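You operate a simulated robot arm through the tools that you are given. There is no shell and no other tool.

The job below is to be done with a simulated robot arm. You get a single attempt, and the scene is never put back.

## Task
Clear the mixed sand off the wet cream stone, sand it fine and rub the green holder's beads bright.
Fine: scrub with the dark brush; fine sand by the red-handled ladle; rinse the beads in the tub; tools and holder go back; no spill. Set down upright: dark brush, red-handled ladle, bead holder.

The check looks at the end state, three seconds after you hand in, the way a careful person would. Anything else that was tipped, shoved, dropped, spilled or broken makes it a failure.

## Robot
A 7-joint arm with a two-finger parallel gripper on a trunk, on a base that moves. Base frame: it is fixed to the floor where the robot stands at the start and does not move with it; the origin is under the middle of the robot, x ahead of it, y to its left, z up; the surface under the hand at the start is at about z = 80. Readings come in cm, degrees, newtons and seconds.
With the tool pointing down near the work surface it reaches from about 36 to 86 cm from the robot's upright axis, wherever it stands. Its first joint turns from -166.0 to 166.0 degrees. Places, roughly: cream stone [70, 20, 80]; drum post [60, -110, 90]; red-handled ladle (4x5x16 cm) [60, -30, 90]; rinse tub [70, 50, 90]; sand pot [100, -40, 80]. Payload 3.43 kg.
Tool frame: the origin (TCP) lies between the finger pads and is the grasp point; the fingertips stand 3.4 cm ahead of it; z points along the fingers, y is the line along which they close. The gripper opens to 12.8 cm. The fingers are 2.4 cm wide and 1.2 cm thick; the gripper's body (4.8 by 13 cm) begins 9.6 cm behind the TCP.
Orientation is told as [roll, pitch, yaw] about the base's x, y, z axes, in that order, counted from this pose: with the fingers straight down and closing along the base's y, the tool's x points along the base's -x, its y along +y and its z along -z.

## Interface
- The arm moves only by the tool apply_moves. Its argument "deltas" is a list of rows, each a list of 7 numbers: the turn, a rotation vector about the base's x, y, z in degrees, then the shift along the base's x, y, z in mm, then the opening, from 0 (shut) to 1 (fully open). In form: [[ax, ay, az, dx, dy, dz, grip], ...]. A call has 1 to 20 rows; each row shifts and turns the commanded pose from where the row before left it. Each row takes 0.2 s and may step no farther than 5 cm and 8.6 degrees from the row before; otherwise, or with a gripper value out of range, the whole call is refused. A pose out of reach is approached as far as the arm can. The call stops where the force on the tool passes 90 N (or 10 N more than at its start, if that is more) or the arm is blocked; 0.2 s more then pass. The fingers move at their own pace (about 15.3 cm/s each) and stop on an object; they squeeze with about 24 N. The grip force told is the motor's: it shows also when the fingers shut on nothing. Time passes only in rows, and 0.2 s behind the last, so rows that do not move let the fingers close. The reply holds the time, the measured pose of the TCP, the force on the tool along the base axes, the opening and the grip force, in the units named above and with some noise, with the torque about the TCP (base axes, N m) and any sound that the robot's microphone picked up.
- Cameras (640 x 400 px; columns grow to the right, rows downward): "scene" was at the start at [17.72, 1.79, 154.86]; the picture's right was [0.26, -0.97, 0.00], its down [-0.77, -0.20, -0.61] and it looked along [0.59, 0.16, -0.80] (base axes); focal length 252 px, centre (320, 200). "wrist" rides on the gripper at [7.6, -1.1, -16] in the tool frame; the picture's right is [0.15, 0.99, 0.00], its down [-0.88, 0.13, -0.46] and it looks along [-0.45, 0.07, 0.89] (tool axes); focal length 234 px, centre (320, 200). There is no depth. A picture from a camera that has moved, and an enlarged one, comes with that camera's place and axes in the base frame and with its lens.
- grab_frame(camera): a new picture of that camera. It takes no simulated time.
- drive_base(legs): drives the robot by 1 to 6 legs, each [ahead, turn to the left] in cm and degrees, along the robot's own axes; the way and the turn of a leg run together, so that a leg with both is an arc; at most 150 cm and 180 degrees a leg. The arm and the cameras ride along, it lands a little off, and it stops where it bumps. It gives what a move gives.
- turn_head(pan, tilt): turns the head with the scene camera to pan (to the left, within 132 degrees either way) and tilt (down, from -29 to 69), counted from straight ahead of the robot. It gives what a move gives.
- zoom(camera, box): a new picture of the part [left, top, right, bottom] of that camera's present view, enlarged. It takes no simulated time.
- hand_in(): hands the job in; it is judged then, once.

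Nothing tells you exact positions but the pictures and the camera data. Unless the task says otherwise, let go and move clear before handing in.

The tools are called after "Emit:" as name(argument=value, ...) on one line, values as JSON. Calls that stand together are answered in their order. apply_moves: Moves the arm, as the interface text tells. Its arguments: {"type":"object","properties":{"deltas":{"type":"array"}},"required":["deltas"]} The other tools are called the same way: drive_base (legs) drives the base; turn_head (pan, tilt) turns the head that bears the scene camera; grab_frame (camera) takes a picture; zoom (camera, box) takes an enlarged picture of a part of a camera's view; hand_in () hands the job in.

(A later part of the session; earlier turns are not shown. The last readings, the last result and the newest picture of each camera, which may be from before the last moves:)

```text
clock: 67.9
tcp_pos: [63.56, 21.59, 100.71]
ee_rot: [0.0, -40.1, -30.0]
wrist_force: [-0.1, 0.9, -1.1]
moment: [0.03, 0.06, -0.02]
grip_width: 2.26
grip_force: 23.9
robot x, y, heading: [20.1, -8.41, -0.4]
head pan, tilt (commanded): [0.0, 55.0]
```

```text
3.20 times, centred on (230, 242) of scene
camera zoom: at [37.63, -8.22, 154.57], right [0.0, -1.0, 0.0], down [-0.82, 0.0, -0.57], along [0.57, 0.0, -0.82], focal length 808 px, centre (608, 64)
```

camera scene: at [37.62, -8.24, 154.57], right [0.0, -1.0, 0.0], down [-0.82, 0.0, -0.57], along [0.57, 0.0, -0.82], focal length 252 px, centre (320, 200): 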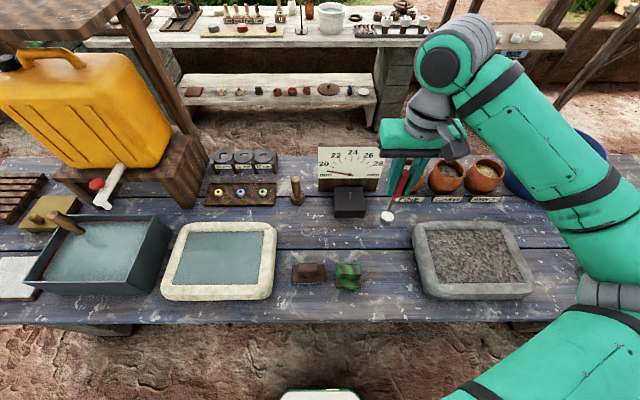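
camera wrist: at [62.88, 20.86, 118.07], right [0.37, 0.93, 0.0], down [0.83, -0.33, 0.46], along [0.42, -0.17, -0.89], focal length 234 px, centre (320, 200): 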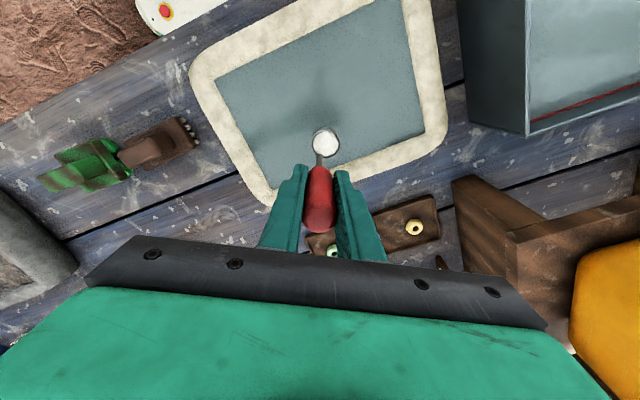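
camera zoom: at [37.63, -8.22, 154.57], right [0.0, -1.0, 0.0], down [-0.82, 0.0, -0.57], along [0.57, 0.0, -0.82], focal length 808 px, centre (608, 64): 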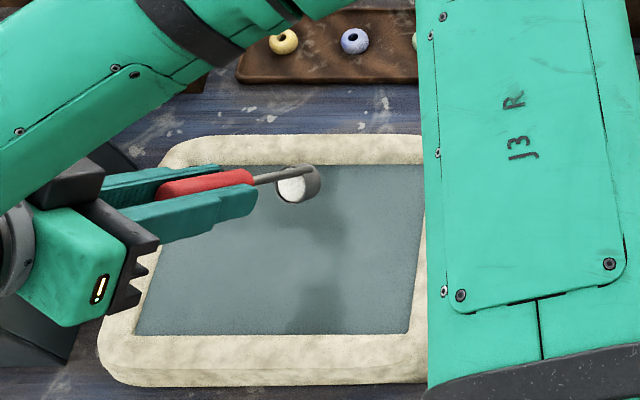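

Still holding sand at 40°. The elbow is swinging, so I look at the full view before tilting further.

Emit:
grab_frame(camera="scene")

Emit:
grab_frame(camera="wrist")

```text
taken
camera scene: at [37.63, -8.22, 154.57], right [0.0, -1.0, 0.0], down [-0.82, 0.0, -0.57], along [0.57, 0.0, -0.82], focal length 252 px, centre (320, 200)
```

scene: 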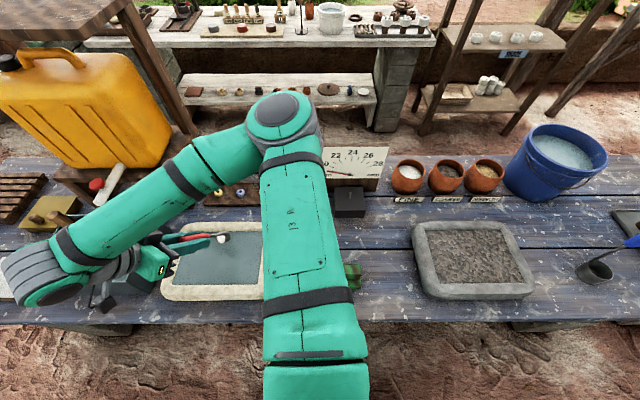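

```text
taken
camera wrist: at [49.24, 28.67, 107.97], right [0.4, 0.91, -0.09], down [0.39, -0.08, 0.92], along [0.83, -0.4, -0.39], focal length 234 px, centre (320, 200)
```

wrist: 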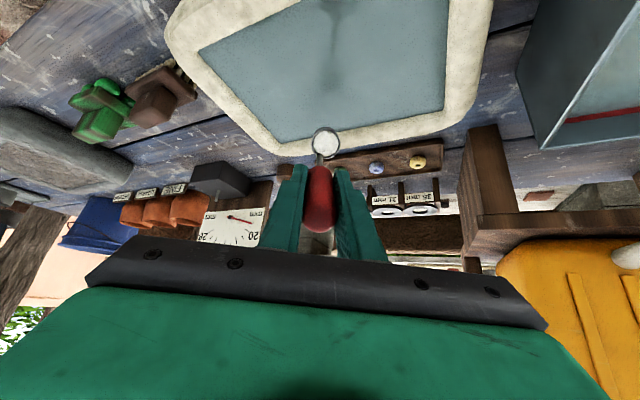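

The elbow is well above the bench and the wrist is clear of the tub. I continue tilting in stages with the lip fixed over the basin.

Emit:
apply_moves(deltas=[[-4, -6.93, 0, -11.7, 6.8, -7, 0.05], [-4, -6.93, 0, -10.9, 6.3, -8, 0.05], [0, 0, 0, 0, 0, 0, 0.05]])

Emit:
grab_frame(camera="scene")

Emit:
zoom(camera="scene", box=[150, 200, 290, 288])

Emit:
zoom(camera="wrist", box=[160, 0, 480, 200])

```text
clock: 68.7
tcp_pos: [61.48, 22.97, 99.08]
ee_rot: [-0.1, -56.1, -29.9]
wrist_force: [0.8, 0.2, -0.2]
moment: [0.03, 0.04, 0.01]
grip_width: 2.26
grip_force: 23.9
robot x, y, heading: [20.08, -8.33, 0.0]
head pan, tilt (commanded): [0.0, 55.0]
```

```text
taken
camera scene: at [37.63, -8.22, 154.57], right [0.0, -1.0, 0.0], down [-0.82, 0.0, -0.57], along [0.57, 0.0, -0.82], focal length 252 px, centre (320, 200)
```

scene: 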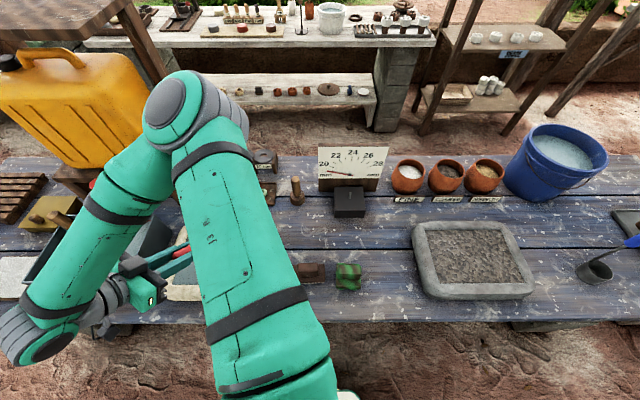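

```text
4.55 times, centred on (220, 244) of scene
camera zoom: at [37.63, -8.22, 154.57], right [0.0, -1.0, 0.0], down [-0.82, 0.0, -0.57], along [0.57, 0.0, -0.82], focal length 1148 px, centre (774, 0)
```

zoom: 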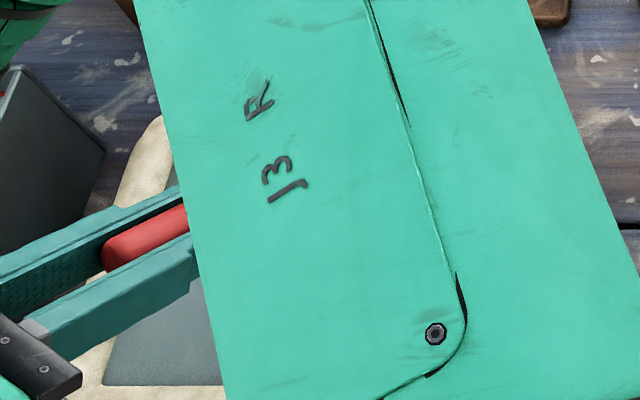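

```text
2.00 times, centred on (320, 100) of wrist
camera zoom: at [45.86, 30.72, 101.71], right [0.42, 0.9, -0.12], down [0.16, 0.06, 0.98], along [0.89, -0.44, -0.12], focal length 468 px, centre (320, 400)
```

zoom: 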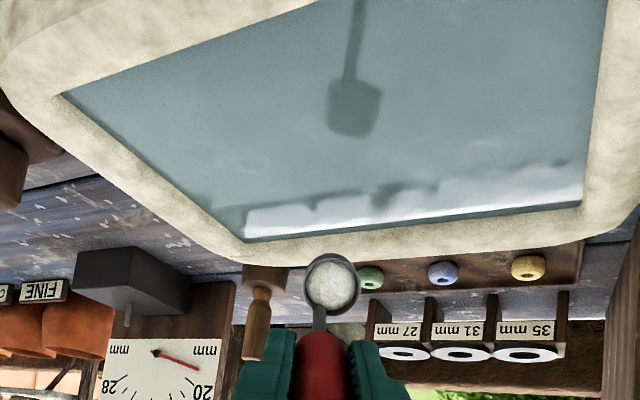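

Sand is still in the cup at 56° and the elbow remains clear of the jerrycan. I tilt further in stages, watching the wrist view.

Emit:
apply_moves(deltas=[[-4, -6.93, 0, -9.8, 5.7, -9.5, 0.05], [0, 0, 0, 0, 0, 0, 0.05]])

Emit:
grab_frame(camera="scene")

Emit:
zoom(camera="wrist", box=[160, 0, 480, 200])

```text
clock: 69.3
tcp_pos: [61.1, 23.88, 98.33]
ee_rot: [-0.6, -63.9, -29.4]
wrist_force: [0.7, 0.1, -0.8]
moment: [0.03, 0.07, -0.03]
grip_width: 2.25
grip_force: 24.1
out of reach, approached as far as the arm can: row 1
robot x, y, heading: [19.99, -8.0, -0.2]
head pan, tilt (commanded): [0.0, 55.0]
```

```text
taken
camera scene: at [37.62, -8.22, 154.57], right [0.0, -1.0, 0.0], down [-0.82, 0.0, -0.57], along [0.57, 0.0, -0.82], focal length 252 px, centre (320, 200)
```

scene: 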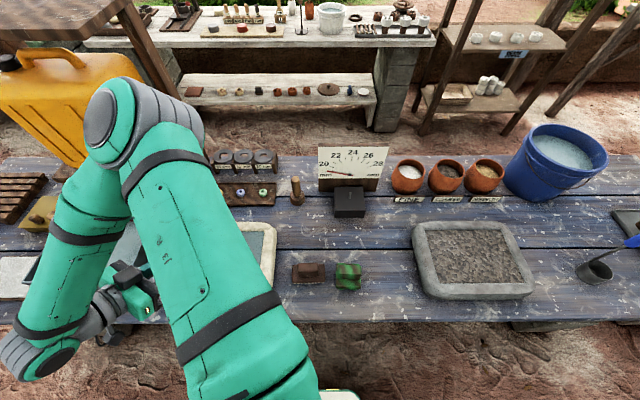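

```text
2.00 times, centred on (320, 100) of wrist
camera zoom: at [45.32, 31.79, 98.48], right [0.44, 0.89, -0.14], down [0.05, 0.13, 0.99], along [0.9, -0.44, 0.01], focal length 468 px, centre (320, 400)
```

zoom: 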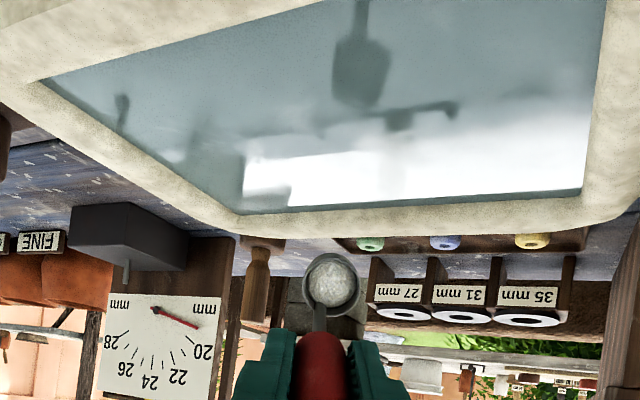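

The wrist ran out of range at 64° and the sand still sits in the cup, so this stance is too close for pouring. Next I level the ladle again, then I'll back the base off to pour with more room.

Emit:
apply_moves(deltas=[[4, 6.93, 0, 9.8, -5.7, 9.5, 0.05], [4, 6.93, 0, 10.9, -6.3, 8, 0.05], [4, 6.93, 0, 11.7, -6.8, 7, 0.05], [4, 6.93, 0, 12.3, -7.1, 7, 0.05], [4, 6.93, 0, 12.7, -7.4, 5, 0.05], [4, 6.93, 0, 12.8, -7.4, 3, 0.05], [4, 6.93, 0, 12.7, -7.4, 1, 0.05], [4, 6.93, 0, 12.4, -7.2, 0, 0.05], [0, 0, 0, 0, 0, 0, 0.05]])

Emit:
grab_frame(camera="scene")

Emit:
grab_frame(camera="wrist")

```text
clock: 71.3
tcp_pos: [70.77, 18.47, 102.41]
ee_rot: [0.0, 0.1, -30.0]
wrist_force: [-0.9, -0.1, -0.4]
moment: [0.01, 0.01, 0.03]
grip_width: 2.23
grip_force: 24.0
robot x, y, heading: [20.15, -7.86, -0.2]
head pan, tilt (commanded): [0.0, 55.0]
```

```text
taken
camera scene: at [37.63, -8.23, 154.57], right [0.0, -1.0, 0.0], down [-0.82, 0.0, -0.57], along [0.57, 0.0, -0.82], focal length 252 px, centre (320, 200)
```

scene: 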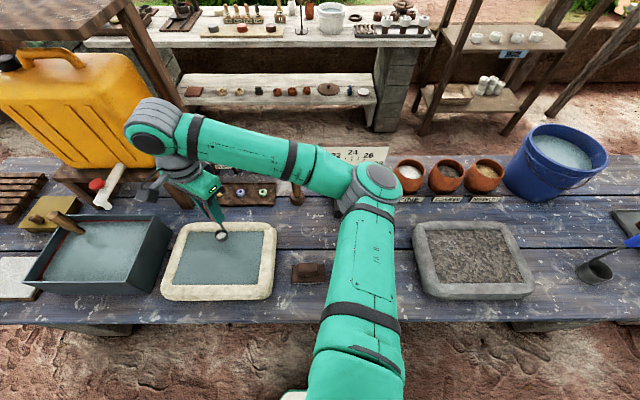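

```text
taken
camera wrist: at [63.82, 21.14, 118.41], right [0.37, 0.93, 0.0], down [0.83, -0.33, 0.45], along [0.42, -0.17, -0.89], focal length 234 px, centre (320, 200)
```

wrist: 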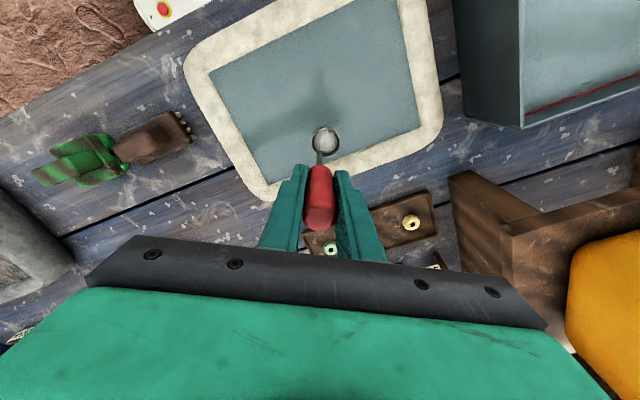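

I check the cup's content and the basin up close.

Emit:
zoom(camera="wrist", box=[240, 90, 400, 190])

Emit:
zoom(camera="scene", box=[150, 205, 310, 305])

```text
4.00 times, centred on (320, 140) of wrist
camera zoom: at [63.82, 21.14, 118.41], right [0.37, 0.93, 0.0], down [0.83, -0.33, 0.45], along [0.42, -0.17, -0.89], focal length 937 px, centre (320, 440)
```

zoom: 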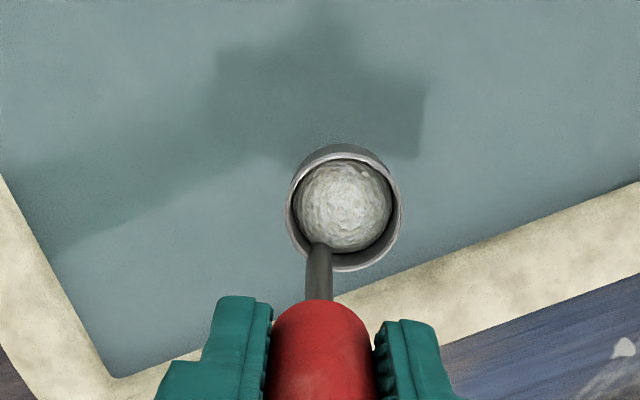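

```text
4.00 times, centred on (230, 255) of scene
camera zoom: at [37.63, -8.23, 154.57], right [0.0, -1.0, 0.0], down [-0.82, 0.0, -0.57], along [0.57, 0.0, -0.82], focal length 1010 px, centre (680, -20)
```

zoom: 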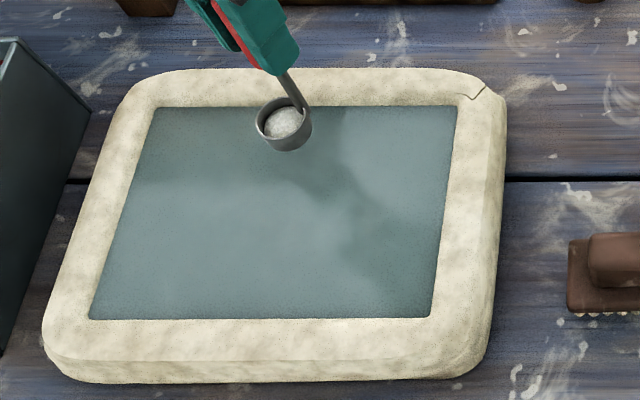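

The cup is now about half empty, so sand was already flowing into the basin at ~60°. Next I tilt back to about 60° over the basin middle and hold there to let the rest run out.

Emit:
apply_moves(deltas=[[-4, -6.93, 0, -12.4, 7.2, 0, 0.05], [-4, -6.93, 0, -12.7, 7.4, -1, 0.05], [-4, -6.93, 0, -12.8, 7.4, -3, 0.05], [-4, -6.93, 0, -12.7, 7.4, -5, 0.05], [-4, -6.93, 0, -12.3, 7.1, -7, 0.05], [-4, -6.93, 0, -11.7, 6.8, -7, 0.05], [-4, -6.93, 0, -10.9, 6.3, -8, 0.05], [-2, -3.46, 0, -3, 1.5, -4, 0.05], [0, 0, 0, 0, 0, 0, 0.05], [0, 0, 0, 0, 0, 0, 0.05], [0, 0, 0, 0, 0, 0, 0.05], [0, 0, 0, 0, 0, 0, 0.05], [0, 0, 0, 0, 0, 0, 0.05], [0, 0, 0, 0, 0, 0, 0.05], [0, 0, 0, 0, 0, 0, 0.05]])

Emit:
zoom(camera="wrist", box=[160, 0, 480, 200])

Emit:
grab_frame(camera="scene")

```text
clock: 74.5
tcp_pos: [61.82, 23.52, 98.97]
ee_rot: [0.1, -60.0, -29.9]
wrist_force: [0.5, 0.2, 0.7]
moment: [0.02, 0.02, 0.0]
grip_width: 2.25
grip_force: 24.0
robot x, y, heading: [20.26, -7.71, -0.0]
head pan, tilt (commanded): [0.0, 55.0]
```

```text
2.00 times, centred on (320, 100) of wrist
camera zoom: at [46.08, 31.35, 100.36], right [0.43, 0.89, -0.13], down [0.1, 0.09, 0.99], along [0.9, -0.44, -0.05], focal length 468 px, centre (320, 400)
```

zoom: 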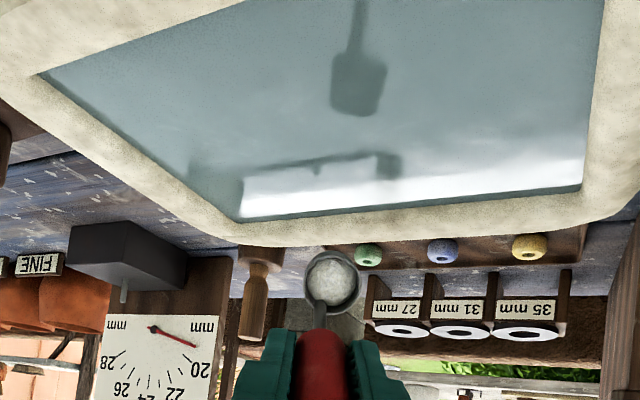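

```text
taken
camera scene: at [37.62, -8.22, 154.57], right [0.0, -1.0, 0.0], down [-0.82, 0.0, -0.57], along [0.57, 0.0, -0.82], focal length 252 px, centre (320, 200)
```

scene: 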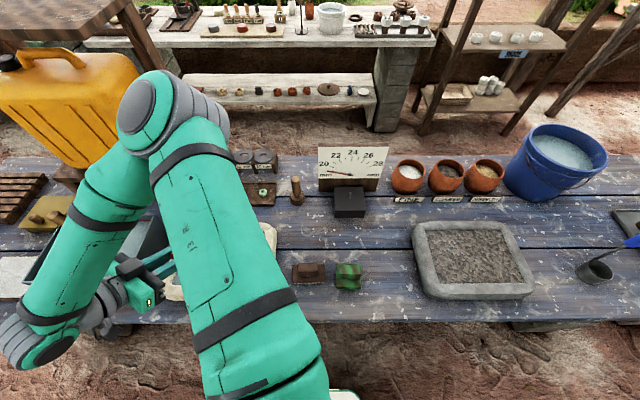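

The level in the cup holds at this tilt, so I do need more angle. I level the ladle again, straighten its yaw and then back the base away.

Emit:
apply_moves(deltas=[[2, 3.46, 0, 3, -1.5, 4, 0.05], [4, 6.93, 0, 10.9, -6.3, 8, 0.05], [4, 6.93, 0, 11.7, -6.8, 7, 0.05], [4, 6.93, 0, 12.3, -7.1, 7, 0.05], [4, 6.93, 0, 12.7, -7.4, 5, 0.05], [4, 6.93, 0, 12.8, -7.4, 3, 0.05], [4, 6.93, 0, 12.7, -7.4, 1, 0.05], [4, 6.93, 0, 12.4, -7.2, 0, 0.05], [0, 0, 5, 0, 0, 10, 0.05], [0, 0, 5, 0, 0, 10, 0.05], [0, 0, 5, 0, 0, 15, 0.05], [0, 0, 5, 0, 0, 15, 0.05], [0, 0, 5, 0, 0, 15, 0.05], [0, 0, 5, 0, 0, 10, 0.05], [0, 0, 0, 0, 0, 5, 0.05], [0, 0, 0, 0, 0, 0, 0.05]])

Emit:
zoom(camera="wrist", box=[240, 60, 400, 160])

Emit:
grab_frame(camera="scene")

```text
clock: 77.9
tcp_pos: [70.7, 18.29, 110.26]
ee_rot: [0.0, 0.1, -0.1]
wrist_force: [0.2, 0.0, -0.6]
moment: [0.03, -0.02, 0.01]
grip_width: 2.2
grip_force: 23.8
robot x, y, heading: [19.96, -8.12, 0.0]
head pan, tilt (commanded): [0.0, 55.0]
```

```text
4.00 times, centred on (320, 110) of wrist
camera zoom: at [63.2, 17.14, 126.31], right [-0.15, 0.99, 0.0], down [0.88, 0.13, 0.46], along [0.45, 0.07, -0.89], focal length 937 px, centre (320, 560)
```

zoom: 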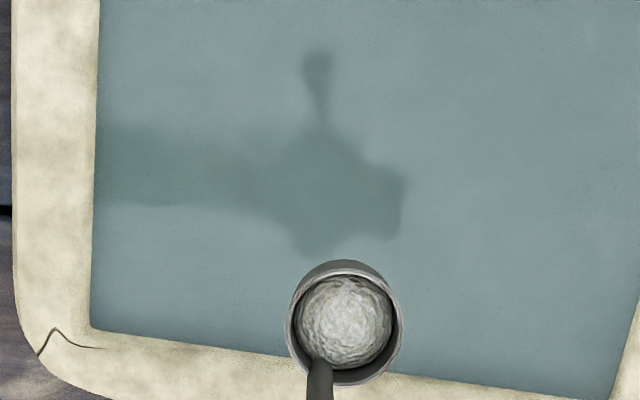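

```text
taken
camera scene: at [37.63, -8.22, 154.57], right [0.0, -1.0, 0.0], down [-0.82, 0.0, -0.57], along [0.57, 0.0, -0.82], focal length 252 px, centre (320, 200)
```

scene: 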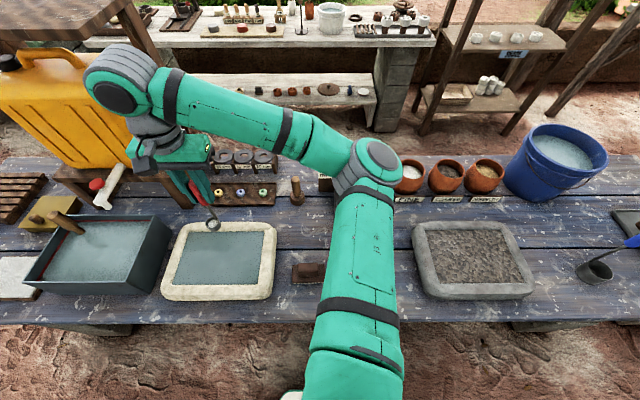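

The ladle is level and still about half full. Now I back the base straight off by 26 cm.

Emit:
drive_base(legs=[[-13, 0], [-13, 0]])

Emit:
grab_frame(camera="scene")

Emit:
zoom(camera="wrist", box=[240, 60, 400, 160])

```text
clock: 80.2
tcp_pos: [46.84, 18.59, 110.3]
ee_rot: [0.0, -0.1, 0.3]
wrist_force: [0.2, 0.1, -0.5]
moment: [0.03, -0.01, 0.0]
grip_width: 2.24
grip_force: 24.0
robot x, y, heading: [-4.02, -8.12, 0.2]
head pan, tilt (commanded): [0.0, 55.0]
stopped in leg 2: the robot was blocked; the commanded pose is now the measured one
```

```text
taken
camera scene: at [13.8, -7.99, 154.57], right [0.0, -1.0, 0.0], down [-0.82, 0.0, -0.57], along [0.57, 0.0, -0.82], focal length 252 px, centre (320, 200)
```

scene: 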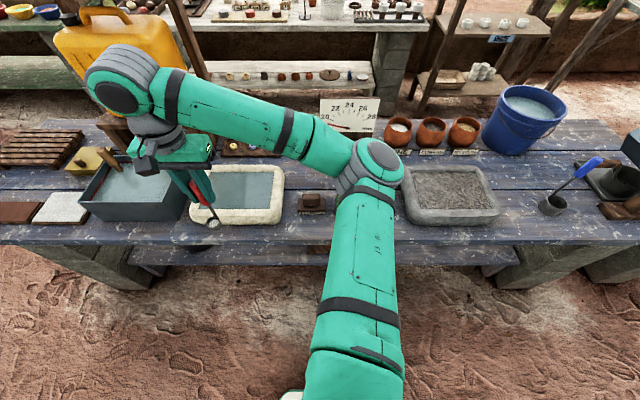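

```text
4.00 times, centred on (320, 110) of wrist
camera zoom: at [39.27, 17.35, 126.31], right [-0.15, 0.99, 0.0], down [0.88, 0.13, 0.46], along [0.45, 0.07, -0.89], focal length 937 px, centre (320, 560)
```

zoom: 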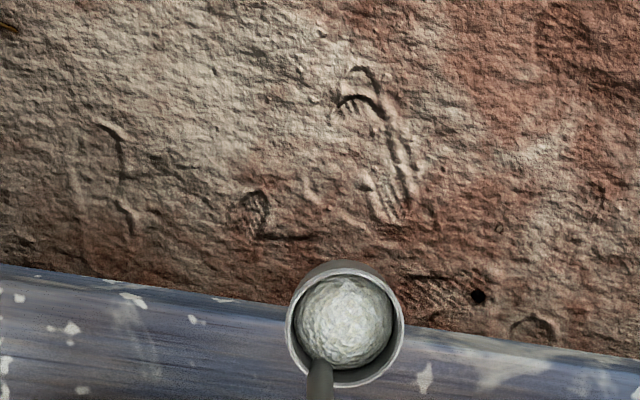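

The base bumped into something behind at x≈-4. I look behind to see what it touched.

Emit:
turn_head(pan=-130, tilt=50)

Emit:
grab_frame(camera="scene")

Emit:
turn_head(pan=130, tilt=50)

Emit:
grab_frame(camera="scene")

```text
clock: 82.3
tcp_pos: [46.81, 18.59, 110.4]
ee_rot: [-0.1, 0.0, 0.3]
wrist_force: [0.7, 0.3, 0.2]
moment: [-0.05, -0.02, 0.02]
grip_width: 2.23
grip_force: 24.0
robot x, y, heading: [-3.84, -7.8, 0.3]
head pan, tilt (commanded): [-130.0, 50.0]
```

```text
taken
camera scene: at [1.66, -13.93, 155.22], right [-0.77, 0.64, 0.0], down [0.49, 0.59, -0.64], along [-0.41, -0.49, -0.77], focal length 252 px, centre (320, 200)
```

scene: 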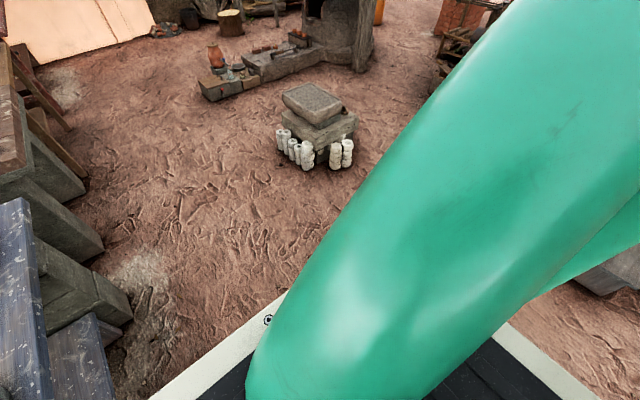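

```text
clock: 85.9
tcp_pos: [46.78, 18.41, 110.36]
ee_rot: [-0.1, 0.0, 0.2]
wrist_force: [-0.5, 0.6, -1.1]
moment: [0.01, -0.02, -0.02]
grip_width: 2.25
grip_force: 23.8
robot x, y, heading: [-3.85, -8.07, 0.1]
head pan, tilt (commanded): [130.0, 50.0]
```

```text
taken
camera scene: at [1.62, -2.13, 155.22], right [0.76, 0.65, 0.0], down [0.49, -0.59, -0.64], along [-0.41, 0.49, -0.77], focal length 252 px, centre (320, 200)
```

scene: 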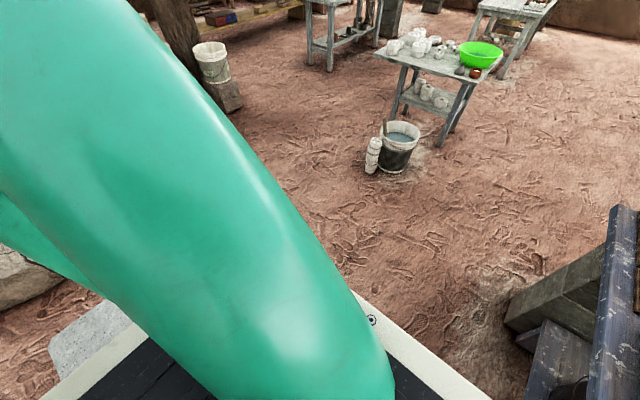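

Behind me is a heavy grey block bench that the base just touched. I ease forward 2 cm off it and turn the head back to the work.

Emit:
drive_base(legs=[[2.5, 0]])

Emit:
turn_head(pan=-100, tilt=65)

Emit:
grab_frame(camera="scene")

Emit:
turn_head(pan=10, tilt=50)

Emit:
grab_frame(camera="scene")

```text
clock: 86.8
tcp_pos: [49.27, 18.58, 110.35]
ee_rot: [0.0, 0.0, 0.3]
wrist_force: [0.8, -0.2, -0.4]
moment: [-0.01, 0.03, -0.01]
grip_width: 2.25
grip_force: 23.6
robot x, y, heading: [-1.17, -7.67, 0.2]
head pan, tilt (commanded): [130.0, 50.0]
```

```text
clock: 90.0
tcp_pos: [49.43, 18.58, 110.32]
ee_rot: [0.0, 0.1, 0.3]
wrist_force: [0.1, -0.7, -0.2]
moment: [0.01, 0.02, 0.0]
grip_width: 2.24
grip_force: 24.1
robot x, y, heading: [-1.54, -8.15, 0.1]
head pan, tilt (commanded): [-100.0, 65.0]
```

```text
taken
camera scene: at [8.08, -13.99, 153.4], right [-0.99, 0.17, 0.0], down [0.15, 0.89, -0.42], along [-0.07, -0.42, -0.91], focal length 252 px, centre (320, 200)
```

scene: 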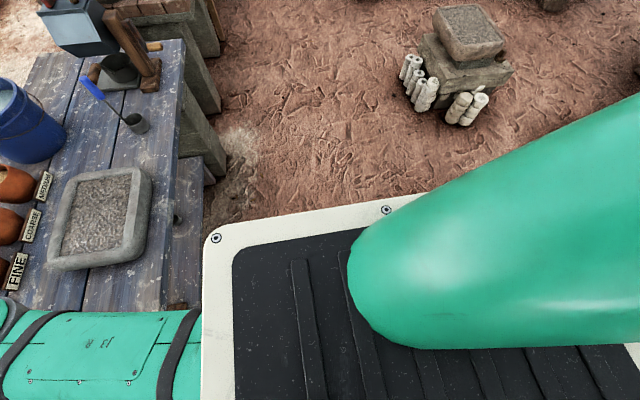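

```text
clock: 91.9
tcp_pos: [49.3, 18.62, 110.4]
ee_rot: [0.0, 0.1, 0.3]
wrist_force: [0.6, -0.8, -0.7]
moment: [0.02, -0.01, 0.01]
grip_width: 2.26
grip_force: 24.3
robot x, y, heading: [-1.53, -8.05, 0.1]
head pan, tilt (commanded): [10.0, 50.0]
```

```text
taken
camera scene: at [16.69, -6.65, 155.22], right [0.18, -0.98, 0.0], down [-0.75, -0.14, -0.64], along [0.63, 0.11, -0.77], focal length 252 px, centre (320, 200)
```

scene: 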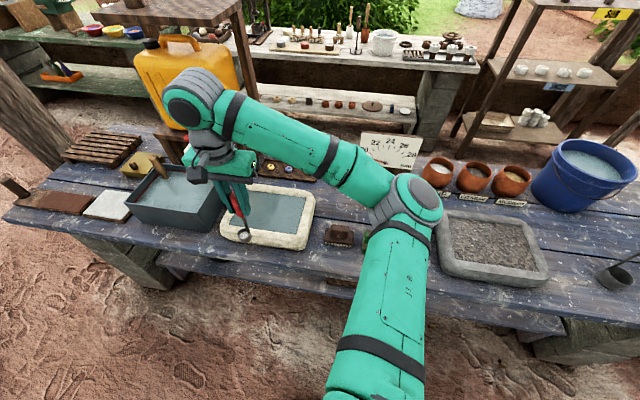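

I now have about 50 cm of room. Next I bring the cup back over the basin (yaw 0) and tilt to 40° first.

Emit:
apply_moves(deltas=[[0, 0, 0, 20, 2, -5, 0.05], [0, 0, 0, 30, 4, -10, 0.05], [0, 0, 0, 30, 4, -10, 0.05], [0, 0, 0, 30, 4, -15, 0.05], [0, 0, 0, 30, 4, -15, 0.05], [0, 0, 0, 20, 0, -10, 0.05], [0, 0, 0, 7, 0, -5, 0.05], [0, -8, 0, -5, 0, 0, 0.05], [0, -8, 0, -7, 0, -5, 0.05], [0, -8, 0, -8, 0, -5, 0.05], [0, -8, 0, -8, 0, -5, 0.05], [0, -8, 0, -8, 0, -5, 0.05], [0, 0, 0, 0, 0, 0, 0.05]])

Emit:
grab_frame(camera="scene")

Emit:
zoom(camera="wrist", box=[160, 0, 480, 200])

```text
clock: 94.7
tcp_pos: [62.51, 20.16, 101.41]
ee_rot: [-0.3, -40.2, 0.3]
wrist_force: [0.8, 0.1, -0.2]
moment: [0.0, 0.06, 0.02]
grip_width: 2.23
grip_force: 24.3
robot x, y, heading: [-1.72, -8.12, 0.2]
head pan, tilt (commanded): [10.0, 50.0]
```

```text
taken
camera scene: at [16.69, -6.65, 155.22], right [0.18, -0.98, 0.0], down [-0.75, -0.14, -0.64], along [0.63, 0.11, -0.77], focal length 252 px, centre (320, 200)
```

scene: 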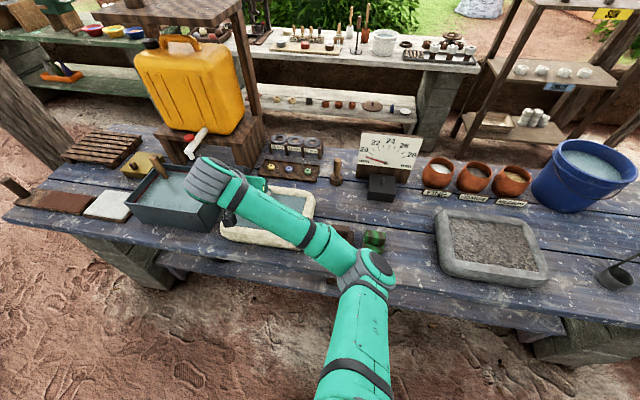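

```text
2.00 times, centred on (320, 100) of wrist
camera zoom: at [46.44, 19.12, 108.73], right [-0.11, 0.99, -0.1], down [0.38, 0.13, 0.92], along [0.92, 0.07, -0.39], focal length 468 px, centre (320, 400)
```

zoom: 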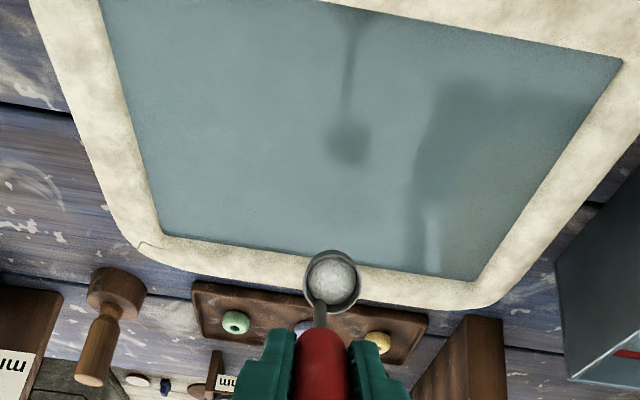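

Comfortable now; the wrist and elbow are clear. I continue tilting over the basin.

Emit:
apply_moves(deltas=[[0, -8, 0, -11, 0, -13, 0.05], [0, -8, 0, -11, 0, -9, 0.05], [0, -8, 0, -11, 0, -10, 0.05], [0, 0, 0, 0, 0, 0, 0.05]])

Emit:
grab_frame(camera="scene")

Emit:
zoom(camera="wrist", box=[160, 0, 480, 200])

```text
clock: 95.7
tcp_pos: [59.08, 20.38, 98.08]
ee_rot: [-0.6, -64.3, 0.6]
wrist_force: [0.1, 0.8, -0.7]
moment: [-0.02, 0.03, 0.0]
grip_width: 2.25
grip_force: 24.5
robot x, y, heading: [-1.57, -7.79, 0.3]
head pan, tilt (commanded): [10.0, 50.0]
```

```text
taken
camera scene: at [16.69, -6.65, 155.22], right [0.18, -0.98, 0.0], down [-0.75, -0.14, -0.64], along [0.63, 0.11, -0.77], focal length 252 px, centre (320, 200)
```

scene: 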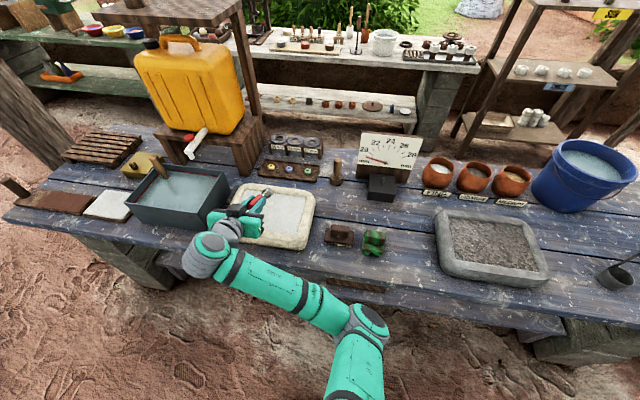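

```text
2.00 times, centred on (320, 100) of wrist
camera zoom: at [41.48, 19.19, 98.31], right [-0.07, 0.99, -0.14], down [-0.03, 0.13, 0.99], along [1.0, 0.07, 0.02], focal length 468 px, centre (320, 400)
```

zoom: 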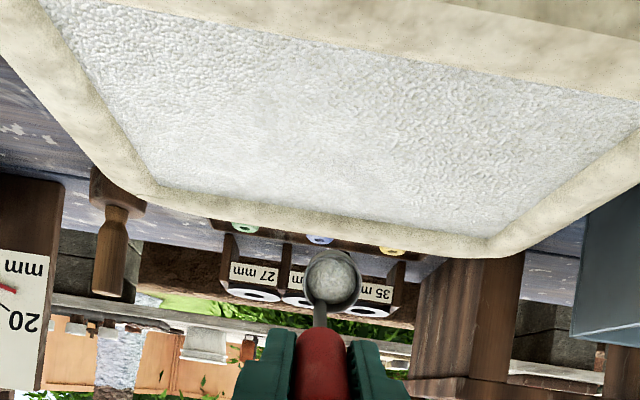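

The whole basin is now covered with white fine sand. A little is left in the cup, so I keep tilting to empty it onto the stone.

Emit:
apply_moves(deltas=[[0, -8, 0, -9.9, 0, -9, 0.05], [0, -8, 0, -8.2, 0, -10, 0.05], [0, -8, 0, -6.4, 0, -10, 0.05], [0, 0, 0, 0, 0, 0, 0.05], [0, 0, 0, 0, 0, 0, 0.05], [0, 0, 0, 0, 0, 0, 0.05]])

Emit:
zoom(camera="scene", box=[170, 150, 370, 275])

Emit:
zoom(camera="wrist", box=[160, 0, 480, 200])

```text
clock: 97.1
tcp_pos: [56.56, 20.16, 95.23]
ee_rot: [-7.5, -88.1, 7.5]
wrist_force: [0.1, -0.1, -0.9]
moment: [0.01, 0.07, 0.01]
grip_width: 2.23
grip_force: 24.2
robot x, y, heading: [-1.44, -7.96, 0.4]
head pan, tilt (commanded): [10.0, 50.0]
```

```text
3.20 times, centred on (270, 212) of scene
camera zoom: at [16.68, -6.65, 155.22], right [0.18, -0.98, 0.0], down [-0.75, -0.14, -0.64], along [0.63, 0.11, -0.77], focal length 808 px, centre (480, 160)
```

zoom: 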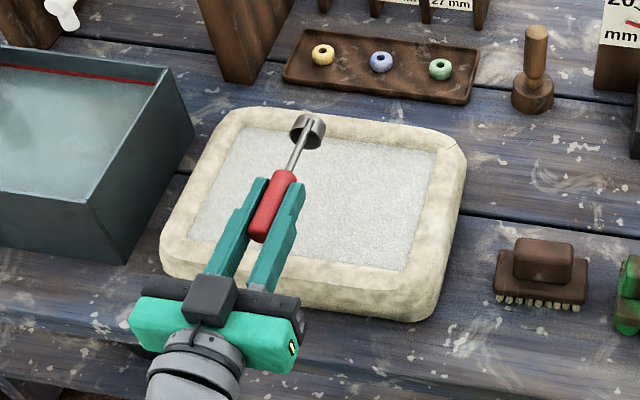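

```text
2.00 times, centred on (320, 100) of wrist
camera zoom: at [40.48, 19.06, 88.24], right [-0.01, 0.99, -0.15], down [-0.43, 0.13, 0.89], along [0.9, 0.07, 0.42], focal length 468 px, centre (320, 400)
```

zoom: 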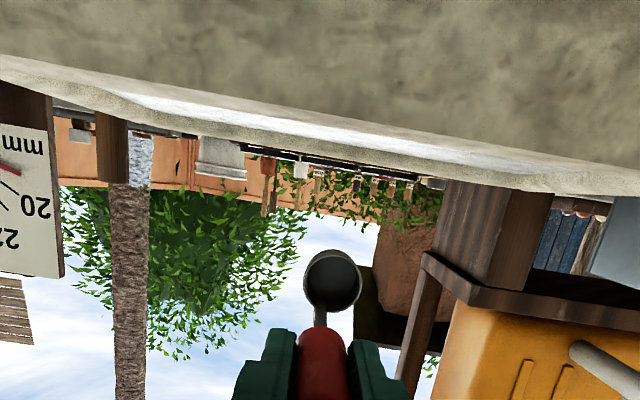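

The ladle is empty and the basin evenly white, with no spill around. Next I level the ladle, rise, and carry it back toward its place.

Emit:
apply_moves(deltas=[[0, 8, 0, 6.4, 0, 10, 0.05], [0, 8, 0, 8.2, 0, 10, 0.05], [0, 8, 0, 9.9, 0, 9, 0.05], [0, 8, 0, 11, 0, 10, 0.05], [0, 8, 0, 11, 0, 9, 0.05], [0, 8, 0, 11, 0, 13, 0.05], [0, 8, 0, 8, 0, 10, 0.05], [0, 8, 0, 5, 0, 10, 0.05], [0, 8, 0, 0, 0, 10, 0.05], [0, 8, 0, 0, 0, 10, 0.05], [0, 8, 0, 0, 0, 5, 0.05], [0, 0, 0, 0, 0, 0, 0.05]])

Emit:
zoom(camera="scene", box=[170, 150, 410, 300])

```text
clock: 99.7
tcp_pos: [62.84, 20.25, 105.15]
ee_rot: [0.3, -16.7, -0.4]
wrist_force: [-0.8, -0.2, 0.3]
moment: [-0.02, -0.01, 0.02]
grip_width: 2.26
grip_force: 23.8
out of reach, approached as far as the arm can: row 6, 7, 8
robot x, y, heading: [-1.41, -8.24, -0.1]
head pan, tilt (commanded): [10.0, 50.0]
```

```text
2.67 times, centred on (290, 225) of scene
camera zoom: at [16.58, -6.68, 155.22], right [0.17, -0.98, 0.0], down [-0.75, -0.13, -0.64], along [0.63, 0.11, -0.77], focal length 673 px, centre (400, 133)
```

zoom: 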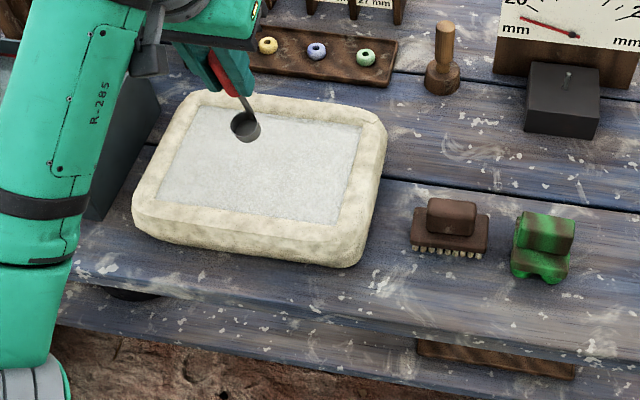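

Part of the levelling was out of reach and the arm has swung to a different posture; tilt reads -17°. I look at the whole arm before moving on.

Emit:
grab_frame(camera="scene")

Emit:
grab_frame(camera="wrist")

```text
taken
camera scene: at [16.58, -6.68, 155.22], right [0.17, -0.98, 0.0], down [-0.75, -0.13, -0.64], along [0.63, 0.11, -0.77], focal length 252 px, centre (320, 200)
```

scene: 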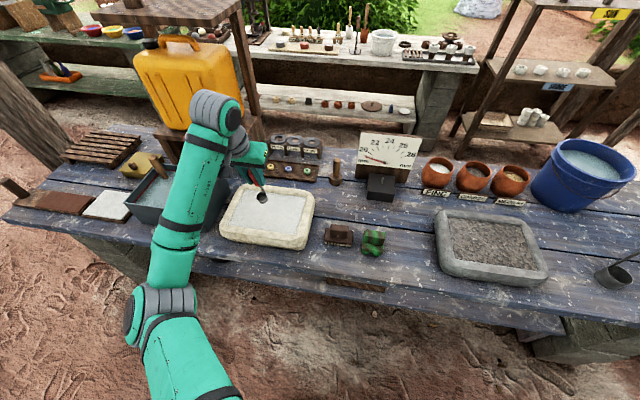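

```text
taken
camera wrist: at [51.05, 19.12, 118.25], right [-0.14, 0.99, -0.04], down [0.71, 0.12, 0.69], along [0.69, 0.07, -0.72], focal length 234 px, centre (320, 200)
```

wrist: 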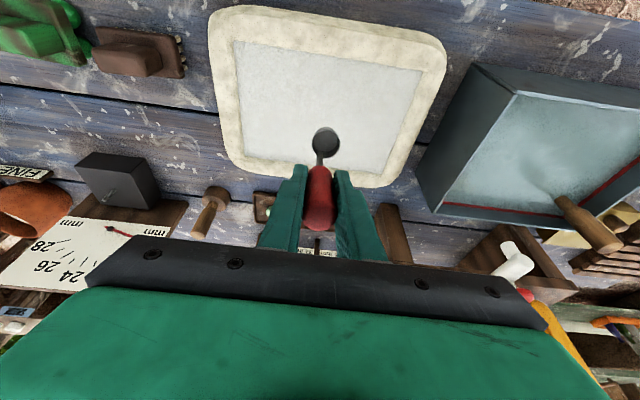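

The arm now reaches from the left with its elbow in front of the bench, touching nothing. I take out the remaining 17° of tilt and rise slightly.

Emit:
apply_moves(deltas=[[0, 8.3, 0, 10, 0, 15, 0.05], [0, 8.3, 0, 10, 0, 15, 0.05], [0, 0, 0, 0, 0, 0, 0.05]])

Emit:
grab_frame(camera="scene")

```text
clock: 100.5
tcp_pos: [64.79, 20.45, 108.04]
ee_rot: [0.4, -0.2, -0.3]
wrist_force: [0.9, -0.1, -1.1]
moment: [0.0, -0.02, 0.0]
grip_width: 2.23
grip_force: 23.6
robot x, y, heading: [-1.27, -7.93, 0.1]
head pan, tilt (commanded): [10.0, 50.0]
```

```text
taken
camera scene: at [16.65, -6.62, 155.22], right [0.18, -0.98, 0.0], down [-0.75, -0.14, -0.64], along [0.63, 0.11, -0.77], focal length 252 px, centre (320, 200)
```

scene: 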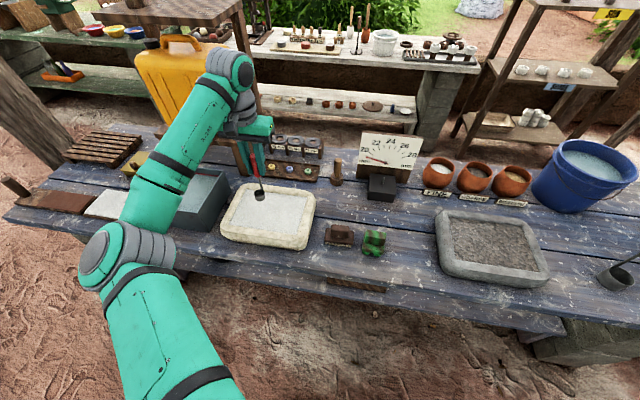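

The ladle is upright again. Next I carry it back over its original spot.

Emit:
apply_moves(deltas=[[-0.4, 0.2, 0.3, -1.8, -20, 0, 0.05], [0, 0, 0, -1.8, -35, 0, 0.05], [0, 0, 0, -1.8, -40, 0, 0.05], [0, 0, 0, -1.8, -40, 0, 0.05], [0, 0, 0, -1.8, -40, 0, 0.05], [0, 0, 0, -1.8, -40, 0, 0.05], [0, 0, 0, -1.8, -40, 0, 0.05], [0, 0, 0, -1.8, -40, 0, 0.05], [0, 0, 0, -1.8, -40, 0, 0.05], [0, 0, 0, -1.8, -40, 0, 0.05], [0, 0, 0, -1.8, -40, 0, 0.05], [0, 0, 0, -1.8, -40, 0, 0.05], [0, 0, 0, -1.4, -34, 0, 0.05], [0, 0, 0, 0, 0, 0, 0.05], [0, 0, 0, 0, 0, 0, 0.05]])

Emit:
grab_frame(camera="scene")

Emit:
zoom(camera="wrist", box=[200, 50, 440, 200])

```text
clock: 103.7
tcp_pos: [62.6, -28.6, 108.43]
ee_rot: [-0.1, -0.1, 0.0]
wrist_force: [0.3, 0.3, -1.2]
moment: [0.03, -0.02, 0.03]
grip_width: 2.25
grip_force: 24.0
robot x, y, heading: [-1.09, -7.96, 0.1]
head pan, tilt (commanded): [10.0, 50.0]
```

```text
taken
camera scene: at [16.69, -6.66, 155.22], right [0.18, -0.98, 0.0], down [-0.75, -0.14, -0.64], along [0.63, 0.11, -0.77], focal length 252 px, centre (320, 200)
```

scene: 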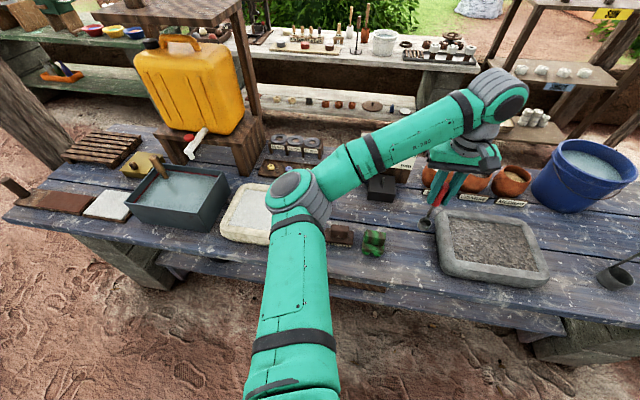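

```text
2.67 times, centred on (320, 125) of wrist
camera zoom: at [55.04, -29.74, 124.27], right [-0.15, 0.99, 0.0], down [0.88, 0.13, 0.46], along [0.45, 0.07, -0.89], focal length 624 px, centre (320, 400)
```

zoom: 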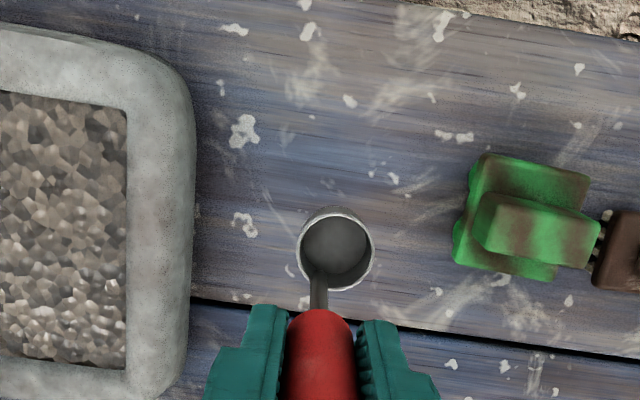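

The ladle is empty, upright and above its spot. Next I lower it to the bench.

Emit:
apply_moves(deltas=[[0, 0, 0, -1, 1, -40, 0.05], [0, 0, 0, 0, 0, -40, 0.05], [0, 0, 0, 0, 0, -40, 0.05], [0, 0, 0, 0, 0, -25, 0.05], [0, 0, 0, 0, 0, -12, 0.05], [0, 0, 0, 0, 0, -4, 0.05], [0, 0, 0, 0, 0, 0, 0.05], [0, 0, 0, 0, 0, 0, 0.05]])

```text
clock: 105.5
tcp_pos: [62.46, -28.45, 92.29]
ee_rot: [-0.1, -0.2, 0.2]
wrist_force: [5.2, -3.6, 23.3]
moment: [-0.2, -0.32, 0.01]
grip_width: 2.25
grip_force: 23.6
robot x, y, heading: [-1.64, -7.8, 0.1]
head pan, tilt (commanded): [10.0, 50.0]
```

It touches the bench (23 N). I ease off slightly and check that it stands flat before letting go.

Emit:
apply_moves(deltas=[[0, 0, 0, 0, 0, 1.2, 0.05], [0, 0, 0, 0, 0, 0, 0.05]])

Emit:
zoom(camera="scene", box=[380, 170, 500, 245])

Emit:
zoom(camera="wrist", box=[220, 75, 420, 200])

```text
clock: 106.1
tcp_pos: [62.51, -28.49, 92.2]
ee_rot: [-0.1, 0.0, 0.0]
wrist_force: [5.0, -2.9, 10.2]
moment: [-0.33, -0.28, 0.01]
grip_width: 2.23
grip_force: 24.1
robot x, y, heading: [-1.47, -8.07, 0.3]
head pan, tilt (commanded): [10.0, 50.0]
```

```text
5.33 times, centred on (440, 208) of scene
camera zoom: at [16.66, -6.66, 155.22], right [0.18, -0.98, 0.0], down [-0.75, -0.14, -0.64], along [0.63, 0.11, -0.77], focal length 1346 px, centre (-320, 160)
```

zoom: 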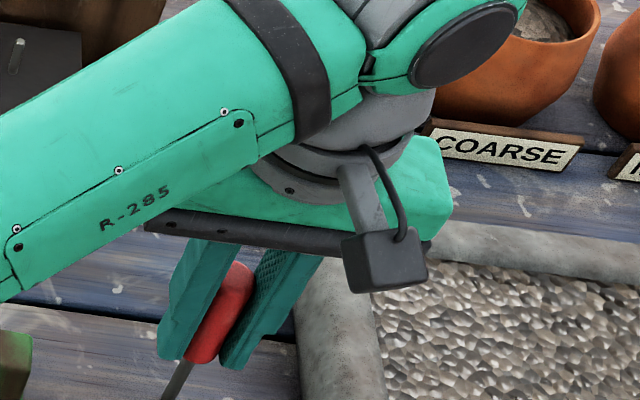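

```text
3.20 times, centred on (320, 138) of wrist
camera zoom: at [54.93, -29.57, 108.2], right [-0.15, 0.99, 0.0], down [0.88, 0.13, 0.46], along [0.45, 0.07, -0.89], focal length 749 px, centre (320, 400)
```

zoom: 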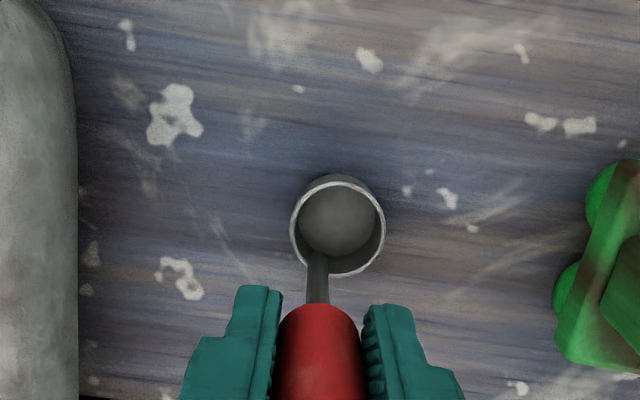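

The cup sits on the bench near its original mark. I release gently and watch it settle.

Emit:
apply_moves(deltas=[[0, 0, 0, 0, 0, 0.5, 0.05], [0, 0, 0, 0, 0, 0, 0.19], [0, 0, 0, 0, 0, 0, 0.21], [0, 0, 0, 0, 0, 0, 0.3], [0, 0, 0, 0, 0, 0, 0.45], [0, 0, 0, 0, 0, 0, 0.45]])

Emit:
zoom(camera="wrist", box=[220, 75, 420, 200])

```text
clock: 107.5
tcp_pos: [62.42, -28.35, 92.29]
ee_rot: [0.0, 0.0, 0.1]
wrist_force: [0.3, 0.2, -0.4]
moment: [-0.02, -0.01, 0.03]
grip_width: 5.76
grip_force: 0.0
robot x, y, heading: [-1.42, -8.15, 0.5]
head pan, tilt (commanded): [10.0, 50.0]
```

```text
3.20 times, centred on (320, 138) of wrist
camera zoom: at [54.93, -29.55, 108.24], right [-0.15, 0.99, 0.0], down [0.88, 0.13, 0.46], along [0.45, 0.07, -0.89], focal length 749 px, centre (320, 400)
```

zoom: 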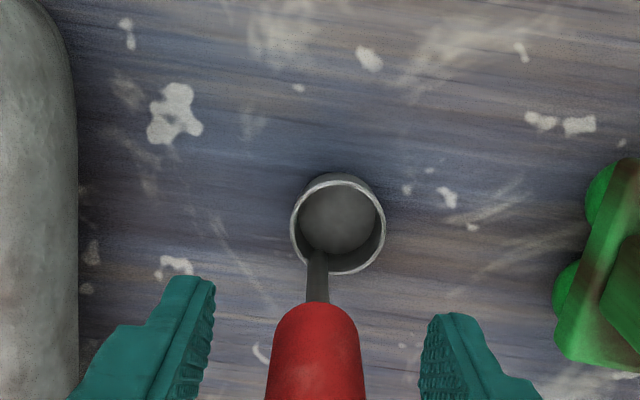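

The ladle stands on its own. Next I rise and go above the green bead holder.

Emit:
apply_moves(deltas=[[0, 0, 0, 0, 0, 30, 0.45], [0, 0, 0, 0, 0, 45, 0.45], [0, 0, 0, 0, 0, 45, 0.45], [0, 0, 0, 0, 0, 40, 0.45], [0, 0, 0, 0, 40, 0, 0.6], [0, 0, 0, 0, 40, 0, 0.7], [0, 0, 0, 0, 39, 0, 0.7], [0, 0, 0, 0, 0, 0, 0.7]])

Emit:
zoom(camera="wrist", box=[220, 75, 420, 200])

Emit:
zoom(camera="scene", box=[300, 150, 500, 275])

```text
clock: 109.3
tcp_pos: [62.43, -16.65, 108.44]
ee_rot: [0.0, -0.1, 0.1]
wrist_force: [0.1, 0.1, -0.3]
moment: [-0.03, 0.01, -0.01]
grip_width: 8.99
grip_force: 0.2
robot x, y, heading: [-1.39, -8.12, 0.2]
head pan, tilt (commanded): [10.0, 50.0]
```

```text
3.20 times, centred on (320, 138) of wrist
camera zoom: at [54.91, -17.66, 124.35], right [-0.15, 0.99, 0.0], down [0.88, 0.13, 0.46], along [0.45, 0.07, -0.89], focal length 749 px, centre (320, 400)
```

zoom: 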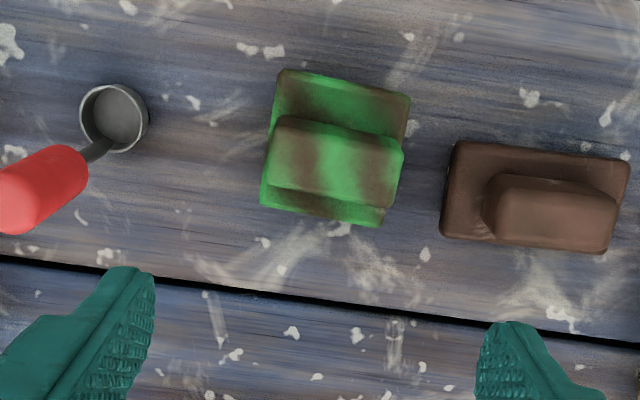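

```text
3.20 times, centred on (400, 212) of scene
camera zoom: at [16.68, -6.65, 155.22], right [0.18, -0.98, 0.0], down [-0.75, -0.14, -0.64], along [0.63, 0.11, -0.77], focal length 808 px, centre (64, 160)
```

zoom: 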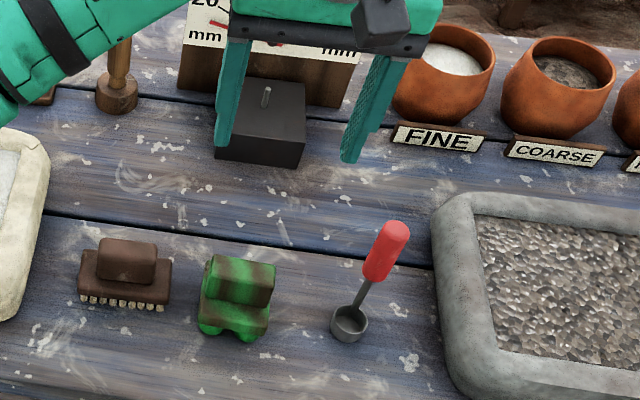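

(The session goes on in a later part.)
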